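You operate a simulated robot arm through the tools that you are given. There is no shell and no other tool. Be economical: measure what you need, move in short steps, check, and stop when the job is done.

Carry out the task below with a simulated robot arm. There is one attempt and no reset: what you move stays moved.

TASK
Fetch the cup and set it on the white tile.

It is judged by the outcome, as a careful person would: the job done as asked, and still so three seconds after it is handed in. It fails if anything else is knocked over, pushed out of place, dropped, spilled or broken.

THE ROBOT
A 7-joint arm with a two-finger parallel gripper, fixed in place. Base frame: the origin is at the foot of the arm, x ahead of it, y to its left, z up; the work surface is at about z = 0.75. Lengths are in m, angles in degrees, forces in N, time in s.
With the tool pointing down near the work surface it reaches from about 0.2 to 0.68 m from the base axis. Its first joint turns from -66.0 to 66.0 degrees. Payload 2.4 kg.
Tool frame: the origin (TCP) lies between the finger pads and is the grasp point; the fingertips stand 0.03 m ahead of it; z points along the fingers, y is the line along which they close. The gripper opens to 0.094 m. The fingers are 0.028 m wide and 0.01 m thick; the gripper's body (0.05 by 0.096 m) begins 0.055 m behind the TCP.
Orientation is that of the tool frame in the base frame, as a unit quaternion [x, y, z, w]. With the fingers straight down and closing along the base's y, the tool's x points along the base's -x, its y along +y and its z along -z.

THE INTERFACE
- The arm moves only by the tool apply_moves. Its argument "deltas" is a list of rows, each a list of 7 numbers: the turn, a rotation vector about the tool's x, y, z in degrees, then the shift along the tool's x, y, z in m, then the opening, from 0 (shut) to 1 (fully open). In form: [[ax, ay, az, tx, ty, tz, gripper], ...]. A call has 1 to 12 rows; each row shifts and turns the commanded pose from where the row before left it, along the tool's axes as they then stand. A row lasts 0.2 s, in which the tool goes at most 0.05 m and 8.6 degrees; a call with a longer step from one row to the next is refused whole, and so is a gripper value outside its range. A pose out of reach is approached as far as the arm can. The call stops where the force on the tool passes 40 N (or 10 N more than at its start, if that is more) or the arm is blocked; 0.2 s more then pass. The fingers move at their own pace (about 0.153 m/s each) and stop on an object; they squeeze with about 32 N. The grip force told is the motor's: it shows also when the fingers shut on nothing. Time passes only in rows, and 0.2 s behind the last, so rows that do not move let the fingers close. It gives the time, the measured TCP pose, the force on the tool (base axes), the opening and the grip force at its end, in the units of the frame above (readings bear some noise).
- Cameras (640 x 400 px; columns grow to the right, rows downward): "scene" is fixed at [0.0368, 0.4725, 1.4439]; the picture's right is [-0.76, -0.65, 0.00], its down [-0.37, 0.43, -0.82] and it looks along [0.54, -0.62, -0.57] (base axes); focal length 355 px, centre (320, 200). "wrist" rides on the gripper at [-0.037, 0, -0.058] in the tool frame; the picture's right is [0.00, -1.00, 0.00], its down [0.97, 0.00, -0.24] and it looks along [0.24, 0.00, 0.97] (tool axes); focal length 218 px, centre (320, 200).
- get_image(camera): a new picture of that camera. No time passes.
- pixel_to_xyz(camera, pixels): for up to 12 pixels [column, row] of the newest picture of that camera ("zoom" is the newest enlarged one), the place [x, y, z] in the base frame of the surface seen there, good to about 0.003 m. No time passes.
- enlarge(camera, box): a new picture of the part [left, top, right, bottom] of that camera's present view, enlarged. No time passes.
- sign_off(): hands the job in; it is judged then, once.

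Work in short steps. Measure before you move; look again where a grasp or a placing could have gone wrong, and mend it. You have 60 turns and 22 pictures in all, the two below and enlarged ones among them. Open the gripper and draw the arm clear of the work before you hand the job in, unless the task says otherwise; then end with one line.

The tools are called after "Emit:" by a JSON object that holds its "fn" and its "kwargs". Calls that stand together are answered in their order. apply_moves: Moves the arm, as the interface text tells. Its arguments: {"type":"object","properties":{"deltas":{"type":"array","items":{"type":"array","items":{"type":"number"}}}},"required":["deltas"]} The other tools are called the same way: get_image (camera) takes a picture; pixel_to_xyz (camera, pixels) gives the place of the surface under pixels of a picture; enlarge (camera, box) takes an enlarged picture of a part of a camera's view; sign_off () hands the job in.

At the start:

```text
time: 0.0
position: [0.3993, -0.1099, 1.0571]
ee_rot: [0.0, 1.0, -0.001, 0.001]
ft_force: [-0.3, -0.6, 0.5]
width: 0.0941
grasp_force: 0.1
```

scene: 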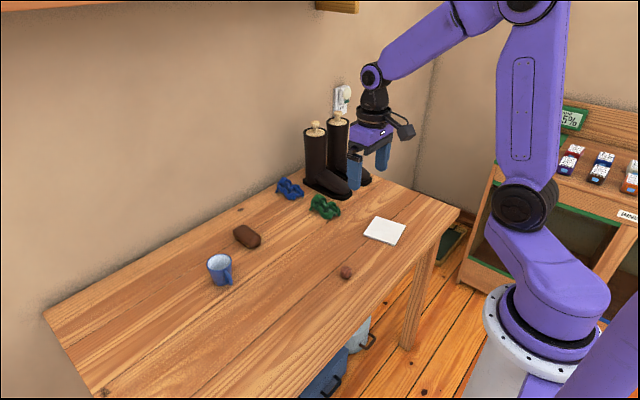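
wrist: 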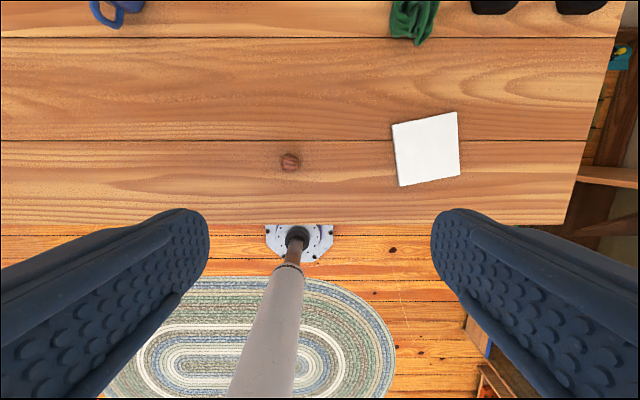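

The cup is at about (220,268) and the tile at about (384,230) in the scene. I'll enlarge both areas and measure them.

Emit:
{"fn": "enlarge", "kwargs": {"camera": "scene", "box": [180, 220, 276, 300]}}

Emit:
{"fn": "pixel_to_xyz", "kwargs": {"camera": "scene", "pixels": [[209, 262], [220, 256], [231, 260], [219, 285], [229, 284], [384, 219], [406, 225], [390, 244], [363, 233], [385, 231], [347, 272], [246, 237]]}}

```text
5.00 times, centred on (228, 260) of scene
```

zoom: 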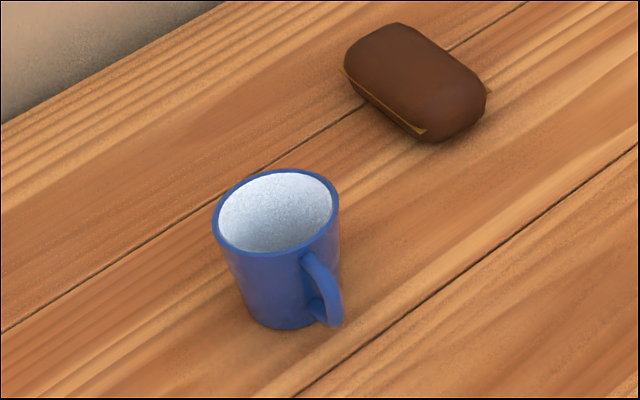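

```text
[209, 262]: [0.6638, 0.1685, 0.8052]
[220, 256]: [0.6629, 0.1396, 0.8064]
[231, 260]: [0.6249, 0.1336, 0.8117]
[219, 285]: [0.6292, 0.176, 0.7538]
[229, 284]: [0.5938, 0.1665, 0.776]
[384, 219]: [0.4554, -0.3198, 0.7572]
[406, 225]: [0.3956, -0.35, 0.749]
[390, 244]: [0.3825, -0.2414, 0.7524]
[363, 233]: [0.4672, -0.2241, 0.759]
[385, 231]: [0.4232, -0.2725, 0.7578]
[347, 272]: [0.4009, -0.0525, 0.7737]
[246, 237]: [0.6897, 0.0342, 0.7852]
```

The cup is empty, and its handle points towards the robot. I'll measure the rim and handle in the zoom.

Emit:
{"fn": "pixel_to_xyz", "kwargs": {"camera": "zoom", "pixels": [[215, 215], [275, 171], [336, 205], [272, 255], [228, 243], [322, 235], [275, 240], [310, 262], [333, 318], [280, 327], [240, 180], [312, 178]]}}

Emit:
{"fn": "pixel_to_xyz", "kwargs": {"camera": "wrist", "pixels": [[394, 126], [456, 114], [458, 175], [402, 185], [427, 150], [105, 15], [120, 5], [105, 25], [290, 162]]}}

```text
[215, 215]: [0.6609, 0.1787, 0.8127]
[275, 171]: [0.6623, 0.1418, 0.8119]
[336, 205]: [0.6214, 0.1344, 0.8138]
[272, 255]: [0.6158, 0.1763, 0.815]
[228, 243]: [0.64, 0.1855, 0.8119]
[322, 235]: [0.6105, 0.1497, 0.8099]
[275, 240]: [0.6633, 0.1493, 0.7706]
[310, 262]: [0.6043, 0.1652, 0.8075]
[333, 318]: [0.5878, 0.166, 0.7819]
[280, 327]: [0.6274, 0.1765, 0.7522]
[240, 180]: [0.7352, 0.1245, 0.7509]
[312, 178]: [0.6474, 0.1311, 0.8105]
```

```text
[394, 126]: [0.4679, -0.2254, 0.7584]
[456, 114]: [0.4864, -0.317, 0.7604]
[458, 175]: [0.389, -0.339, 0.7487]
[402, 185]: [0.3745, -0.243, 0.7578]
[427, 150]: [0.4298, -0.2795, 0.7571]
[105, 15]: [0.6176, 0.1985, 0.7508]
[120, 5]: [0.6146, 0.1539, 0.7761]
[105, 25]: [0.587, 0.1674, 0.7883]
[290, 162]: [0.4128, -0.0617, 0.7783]
```

The cup centre is about (0.639, 0.158), with diameter about 0.058 and the rim at z 0.813. The handle points to −x, so I'll grasp along y. The tile centre is about (0.429, −0.281), top at z 0.758. Next I'll move above the cup.

Emit:
{"fn": "apply_moves", "kwargs": {"deltas": [[0, 0, 0, -0.024, 0.0268, 0.0137, 1], [0, 0, 0, -0.024, 0.0268, 0.0137, 1], [0, 0, 0, -0.024, 0.0268, 0.0137, 1], [0, 0, 0, -0.024, 0.0268, 0.0137, 1], [0, 0, 0, -0.024, 0.0268, 0.0137, 1], [0, 0, 0, -0.024, 0.0268, 0.0137, 1], [0, 0, 0, -0.024, 0.0268, 0.0137, 1], [0, 0, 0, -0.024, 0.0268, 0.0137, 1], [0, 0, 0, -0.024, 0.0268, 0.0137, 1], [0, 0, 0, -0.024, 0.0268, 0.0137, 1], [0, 0, 0, 0, 0, 0, 1]]}}

Emit:
{"fn": "get_image", "kwargs": {"camera": "wrist"}}

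```text
time: 2.4
position: [0.6397, 0.1573, 0.9182]
ee_rot: [0.0, 1.0, 0.0, -0.001]
ft_force: [-0.4, 0.5, 0.2]
width: 0.0939
grasp_force: 0.1
```

```text
18 pictures are left
```

wrist: 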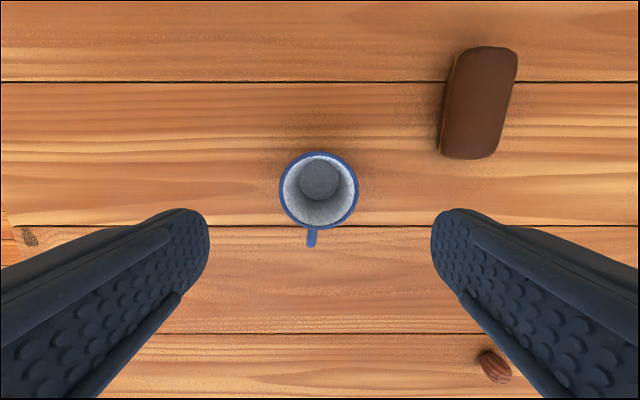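

The cup is centred at column 319. I'll check the rim position along x.

Emit:
{"fn": "pixel_to_xyz", "kwargs": {"camera": "wrist", "pixels": [[282, 190], [356, 190], [318, 155], [318, 225], [312, 244], [319, 180]]}}

```text
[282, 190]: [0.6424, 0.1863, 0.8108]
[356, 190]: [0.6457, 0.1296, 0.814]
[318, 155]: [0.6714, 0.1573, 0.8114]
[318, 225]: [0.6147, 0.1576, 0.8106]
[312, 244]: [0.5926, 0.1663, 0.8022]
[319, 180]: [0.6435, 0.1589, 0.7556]
```

The centre is (0.642, 0.158), so I'll nudge +2 mm in x and descend to z ≈ 0.787. Then I'll close.

Emit:
{"fn": "apply_moves", "kwargs": {"deltas": [[0, 0, 0, -0.002, 0.0007, 0.03, 1], [0, 0, 0, 0, 0, 0.03, 1], [0, 0, 0, 0, 0, 0.03, 1], [0, 0, 0, 0, 0, 0.025, 1], [0, 0, 0, 0, 0, 0.016, 1], [0, 0, 0, 0, 0, 0, 1]]}}

Emit:
{"fn": "apply_moves", "kwargs": {"deltas": [[0, 0, 0, 0, 0, 0, 0], [0, 0, 0, 0, 0, 0, 0], [0, 0, 0, 0, 0, 0, 0]]}}

```text
time: 3.8
position: [0.6421, 0.1602, 0.789]
ee_rot: [-0.001, 1.0, -0.001, 0.0]
ft_force: [-0.2, 0.5, -0.5]
width: 0.0943
grasp_force: 0.0
```

```text
time: 4.6
position: [0.6434, 0.1599, 0.7901]
ee_rot: [0.0, 1.0, 0.0, 0.0]
ft_force: [0.2, -0.7, 0.7]
width: 0.0604
grasp_force: 32.3
```

The fingers stopped at 0.060 with 32 N of grip. Next I'll lift gently and check.

Emit:
{"fn": "apply_moves", "kwargs": {"deltas": [[0, 0, 0, 0, 0, -0.01, 0], [0, 0, 0, 0, 0, -0.02, 0], [0, 0, 0, 0, 0, -0.04, 0], [0, 0, 0, 0, 0, -0.04, 0], [0, 0, 0, 0, 0, 0, 0]]}}

Emit:
{"fn": "get_image", "kwargs": {"camera": "scene"}}

```text
time: 5.8
position: [0.6396, 0.1601, 0.9017]
ee_rot: [0.001, 1.0, 0.0, 0.0]
ft_force: [0.6, -0.1, 0.2]
width: 0.0603
grasp_force: 31.9
```

```text
17 pictures are left
```

scene: 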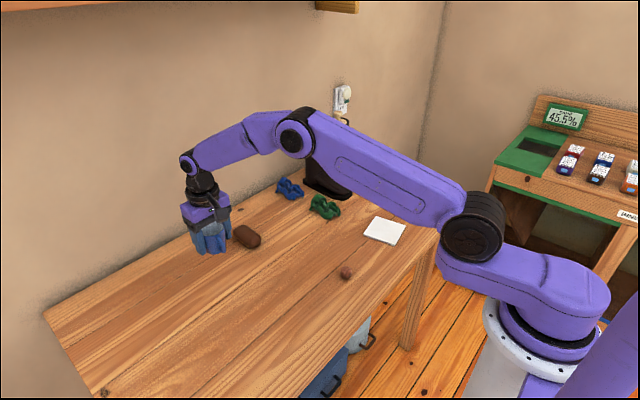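

The cup is held. I'll check where the boots and green item are before crossing.

Emit:
{"fn": "pixel_to_xyz", "kwargs": {"camera": "scene", "pixels": [[340, 190], [325, 207], [312, 216], [384, 219], [404, 228], [386, 243], [364, 234], [384, 231]]}}

Emit:
{"fn": "apply_moves", "kwargs": {"deltas": [[0, 0, 0, 0.035, -0.01, -0.01, 0], [0, 0, 0, 0.035, -0.01, -0.01, 0], [0, 0, 0, 0.035, -0.01, -0.01, 0], [0, 0, 0, 0.035, -0.01, 0, 0], [0, 0, 0, 0.035, -0.01, 0, 0], [0, 0, 0, 0.035, -0.01, 0, 0], [0, 0, 0, 0, 0, 0, 0]]}}

```text
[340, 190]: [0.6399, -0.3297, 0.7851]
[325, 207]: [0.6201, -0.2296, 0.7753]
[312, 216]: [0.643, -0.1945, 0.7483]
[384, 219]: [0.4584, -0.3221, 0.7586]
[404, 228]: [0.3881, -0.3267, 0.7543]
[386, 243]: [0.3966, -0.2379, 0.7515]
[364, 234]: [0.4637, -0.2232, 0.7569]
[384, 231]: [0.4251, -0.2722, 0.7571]
```

```text
time: 7.4
position: [0.4305, 0.0997, 0.9266]
ee_rot: [0.0, 1.0, 0.0, 0.001]
ft_force: [0.5, -0.7, -1.4]
width: 0.0605
grasp_force: 32.0
```

The way is clear. I'll cross along −y to the tile centre, staying at z ≈ 0.93.

Emit:
{"fn": "apply_moves", "kwargs": {"deltas": [[0, 0, 0, 0, -0.038, 0, 0], [0, 0, 0, 0, -0.038, 0, 0], [0, 0, 0, 0, -0.038, 0, 0], [0, 0, 0, 0, -0.038, 0, 0], [0, 0, 0, 0, -0.038, 0, 0], [0, 0, 0, 0, -0.038, 0, 0], [0, 0, 0, 0, -0.038, 0, 0], [0, 0, 0, 0, -0.038, 0, 0], [0, 0, 0, 0, -0.038, 0, 0], [0, 0, 0, 0, -0.038, 0, 0], [0, 0, 0, 0, 0, 0, 0]]}}

Emit:
{"fn": "get_image", "kwargs": {"camera": "wrist"}}

Emit:
{"fn": "get_image", "kwargs": {"camera": "scene"}}

```text
time: 9.8
position: [0.4323, -0.2805, 0.9287]
ee_rot: [0.0, 1.0, 0.0, 0.0]
ft_force: [-0.4, -0.2, -1.0]
width: 0.0602
grasp_force: 32.9
```

```text
16 pictures are left
```

wrist: 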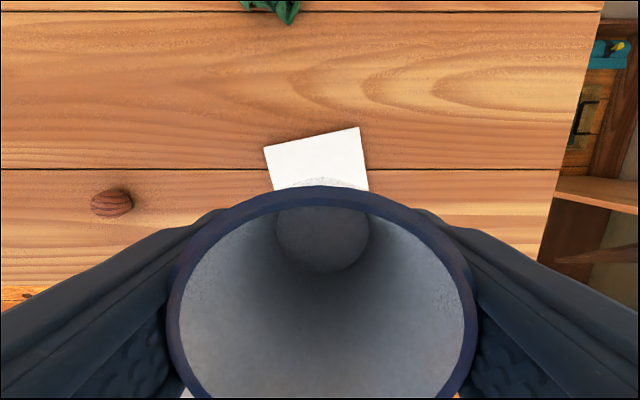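

```text
15 pictures are left
```

scene: 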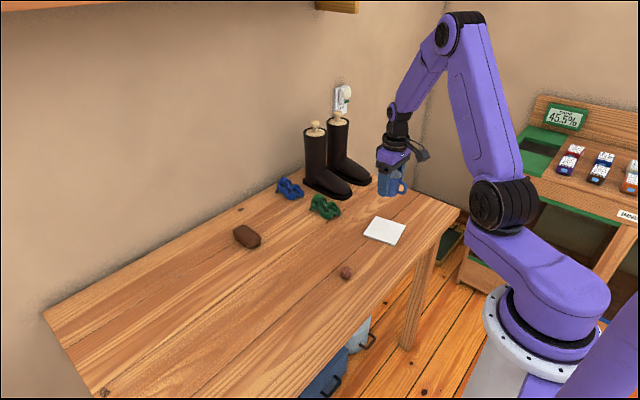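

The cup hangs over the tile. I expect contact at TCP z ≈ 0.797, so I'll lower to about 0.805 first.

Emit:
{"fn": "apply_moves", "kwargs": {"deltas": [[0, 0, 0, 0.003, 0, 0.03, 0], [0, 0, 0, 0, 0, 0.03, 0], [0, 0, 0, 0, 0, 0.03, 0], [0, 0, 0, 0, 0, 0.023, 0], [0, 0, 0, 0, 0, 0.01, 0], [0, 0, 0, 0, 0, 0, 0]]}}

Emit:
{"fn": "enlarge", "kwargs": {"camera": "scene", "box": [336, 160, 432, 260]}}

```text
time: 11.2
position: [0.4284, -0.2795, 0.8041]
ee_rot: [0.0, 1.0, -0.001, 0.0]
ft_force: [-0.4, 0.9, -0.2]
width: 0.0601
grasp_force: 32.3
```

```text
4.00 times, centred on (384, 210) of scene
```

zoom: 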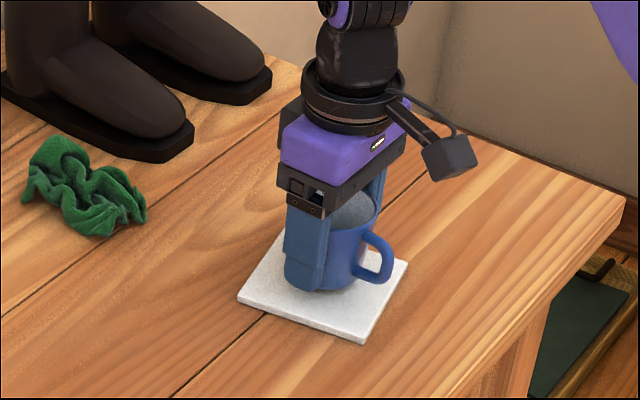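

The cup is centred over the tile, just above it. I'll lower in 2 mm steps and watch the force.

Emit:
{"fn": "apply_moves", "kwargs": {"deltas": [[0, 0, 0, 0, 0, 0.002, 0], [0, 0, 0, 0, 0, 0.002, 0], [0, 0, 0, 0, 0, 0.0015, 0], [0, 0, 0, 0, 0, 0, 0]]}}

```text
time: 12.2
position: [0.4287, -0.2782, 0.7997]
ee_rot: [0.0, 1.0, 0.0, 0.0]
ft_force: [0.4, 0.9, -2.7]
width: 0.0604
grasp_force: 31.9
```

Emit:
{"fn": "apply_moves", "kwargs": {"deltas": [[0, 0, 0, 0, 0, 0.001, 0], [0, 0, 0, 0, 0, 0.001, 0], [0, 0, 0, 0, 0, 0, 0]]}}

```text
time: 13.0
position: [0.4286, -0.2794, 0.7982]
ee_rot: [-0.001, 1.0, 0.0, 0.0]
ft_force: [-0.7, 0.5, -1.9]
width: 0.0605
grasp_force: 32.1
```

Emit:
{"fn": "apply_moves", "kwargs": {"deltas": [[0, 0, 0, 0, 0, 0.001, 0], [0, 0, 0, 0, 0, 0.001, 0], [0, 0, 0, 0, 0, 0, 0]]}}

```text
time: 13.8
position: [0.4293, -0.281, 0.7958]
ee_rot: [0.0, 1.0, -0.001, 0.001]
ft_force: [-3.2, 0.1, 14.8]
width: 0.0603
grasp_force: 32.1
```

The 14.8 N upward force shows the cup is seated on the tile. I'll back off 1 mm, open, and rise straight up.

Emit:
{"fn": "apply_moves", "kwargs": {"deltas": [[0, 0, 0, 0, 0, -0.001, 0], [0, 0, 0, 0, 0, 0, 0.8], [0, 0, 0, 0, 0, 0, 1], [0, 0, 0, 0, 0, 0, 1]]}}

Emit:
{"fn": "apply_moves", "kwargs": {"deltas": [[0, 0, 0, 0, 0, -0.02, 1], [0, 0, 0, 0, 0, -0.03, 1], [0, 0, 0, 0, 0, -0.04, 1], [0, 0, 0, 0, 0, -0.04, 1], [0, 0, 0, 0, 0, -0.04, 1], [0, 0, 0, 0, 0, -0.04, 1], [0, 0, 0, 0, 0, 0, 1]]}}

Emit:
{"fn": "enlarge", "kwargs": {"camera": "scene", "box": [336, 160, 432, 260]}}

Emit:
{"fn": "get_image", "kwargs": {"camera": "wrist"}}

```text
time: 14.8
position: [0.4297, -0.2808, 0.7955]
ee_rot: [0.0, 1.0, 0.0, 0.0]
ft_force: [0.2, 0.0, 0.3]
width: 0.094
grasp_force: 0.1
```

```text
time: 16.4
position: [0.4281, -0.2791, 1.0093]
ee_rot: [0.0, 1.0, 0.0, 0.0]
ft_force: [0.6, 0.1, 0.2]
width: 0.0941
grasp_force: 0.1
```

```text
4.00 times, centred on (384, 210) of scene
```

zoom: 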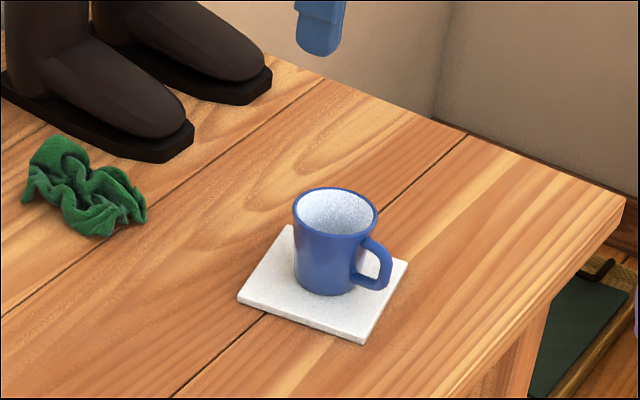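

```text
12 pictures are left
```

wrist: 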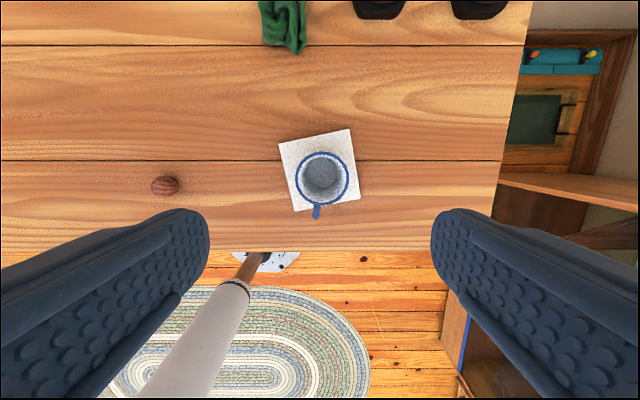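

The cup stands upright on the tile and the arm is clear, so I'm handing in.

Emit:
{"fn": "sign_off", "kwargs": {}}

```text
The job is handed in.
```

The cup is standing upright on the white tile, nothing else was disturbed, and the gripper is open and clear of the work.
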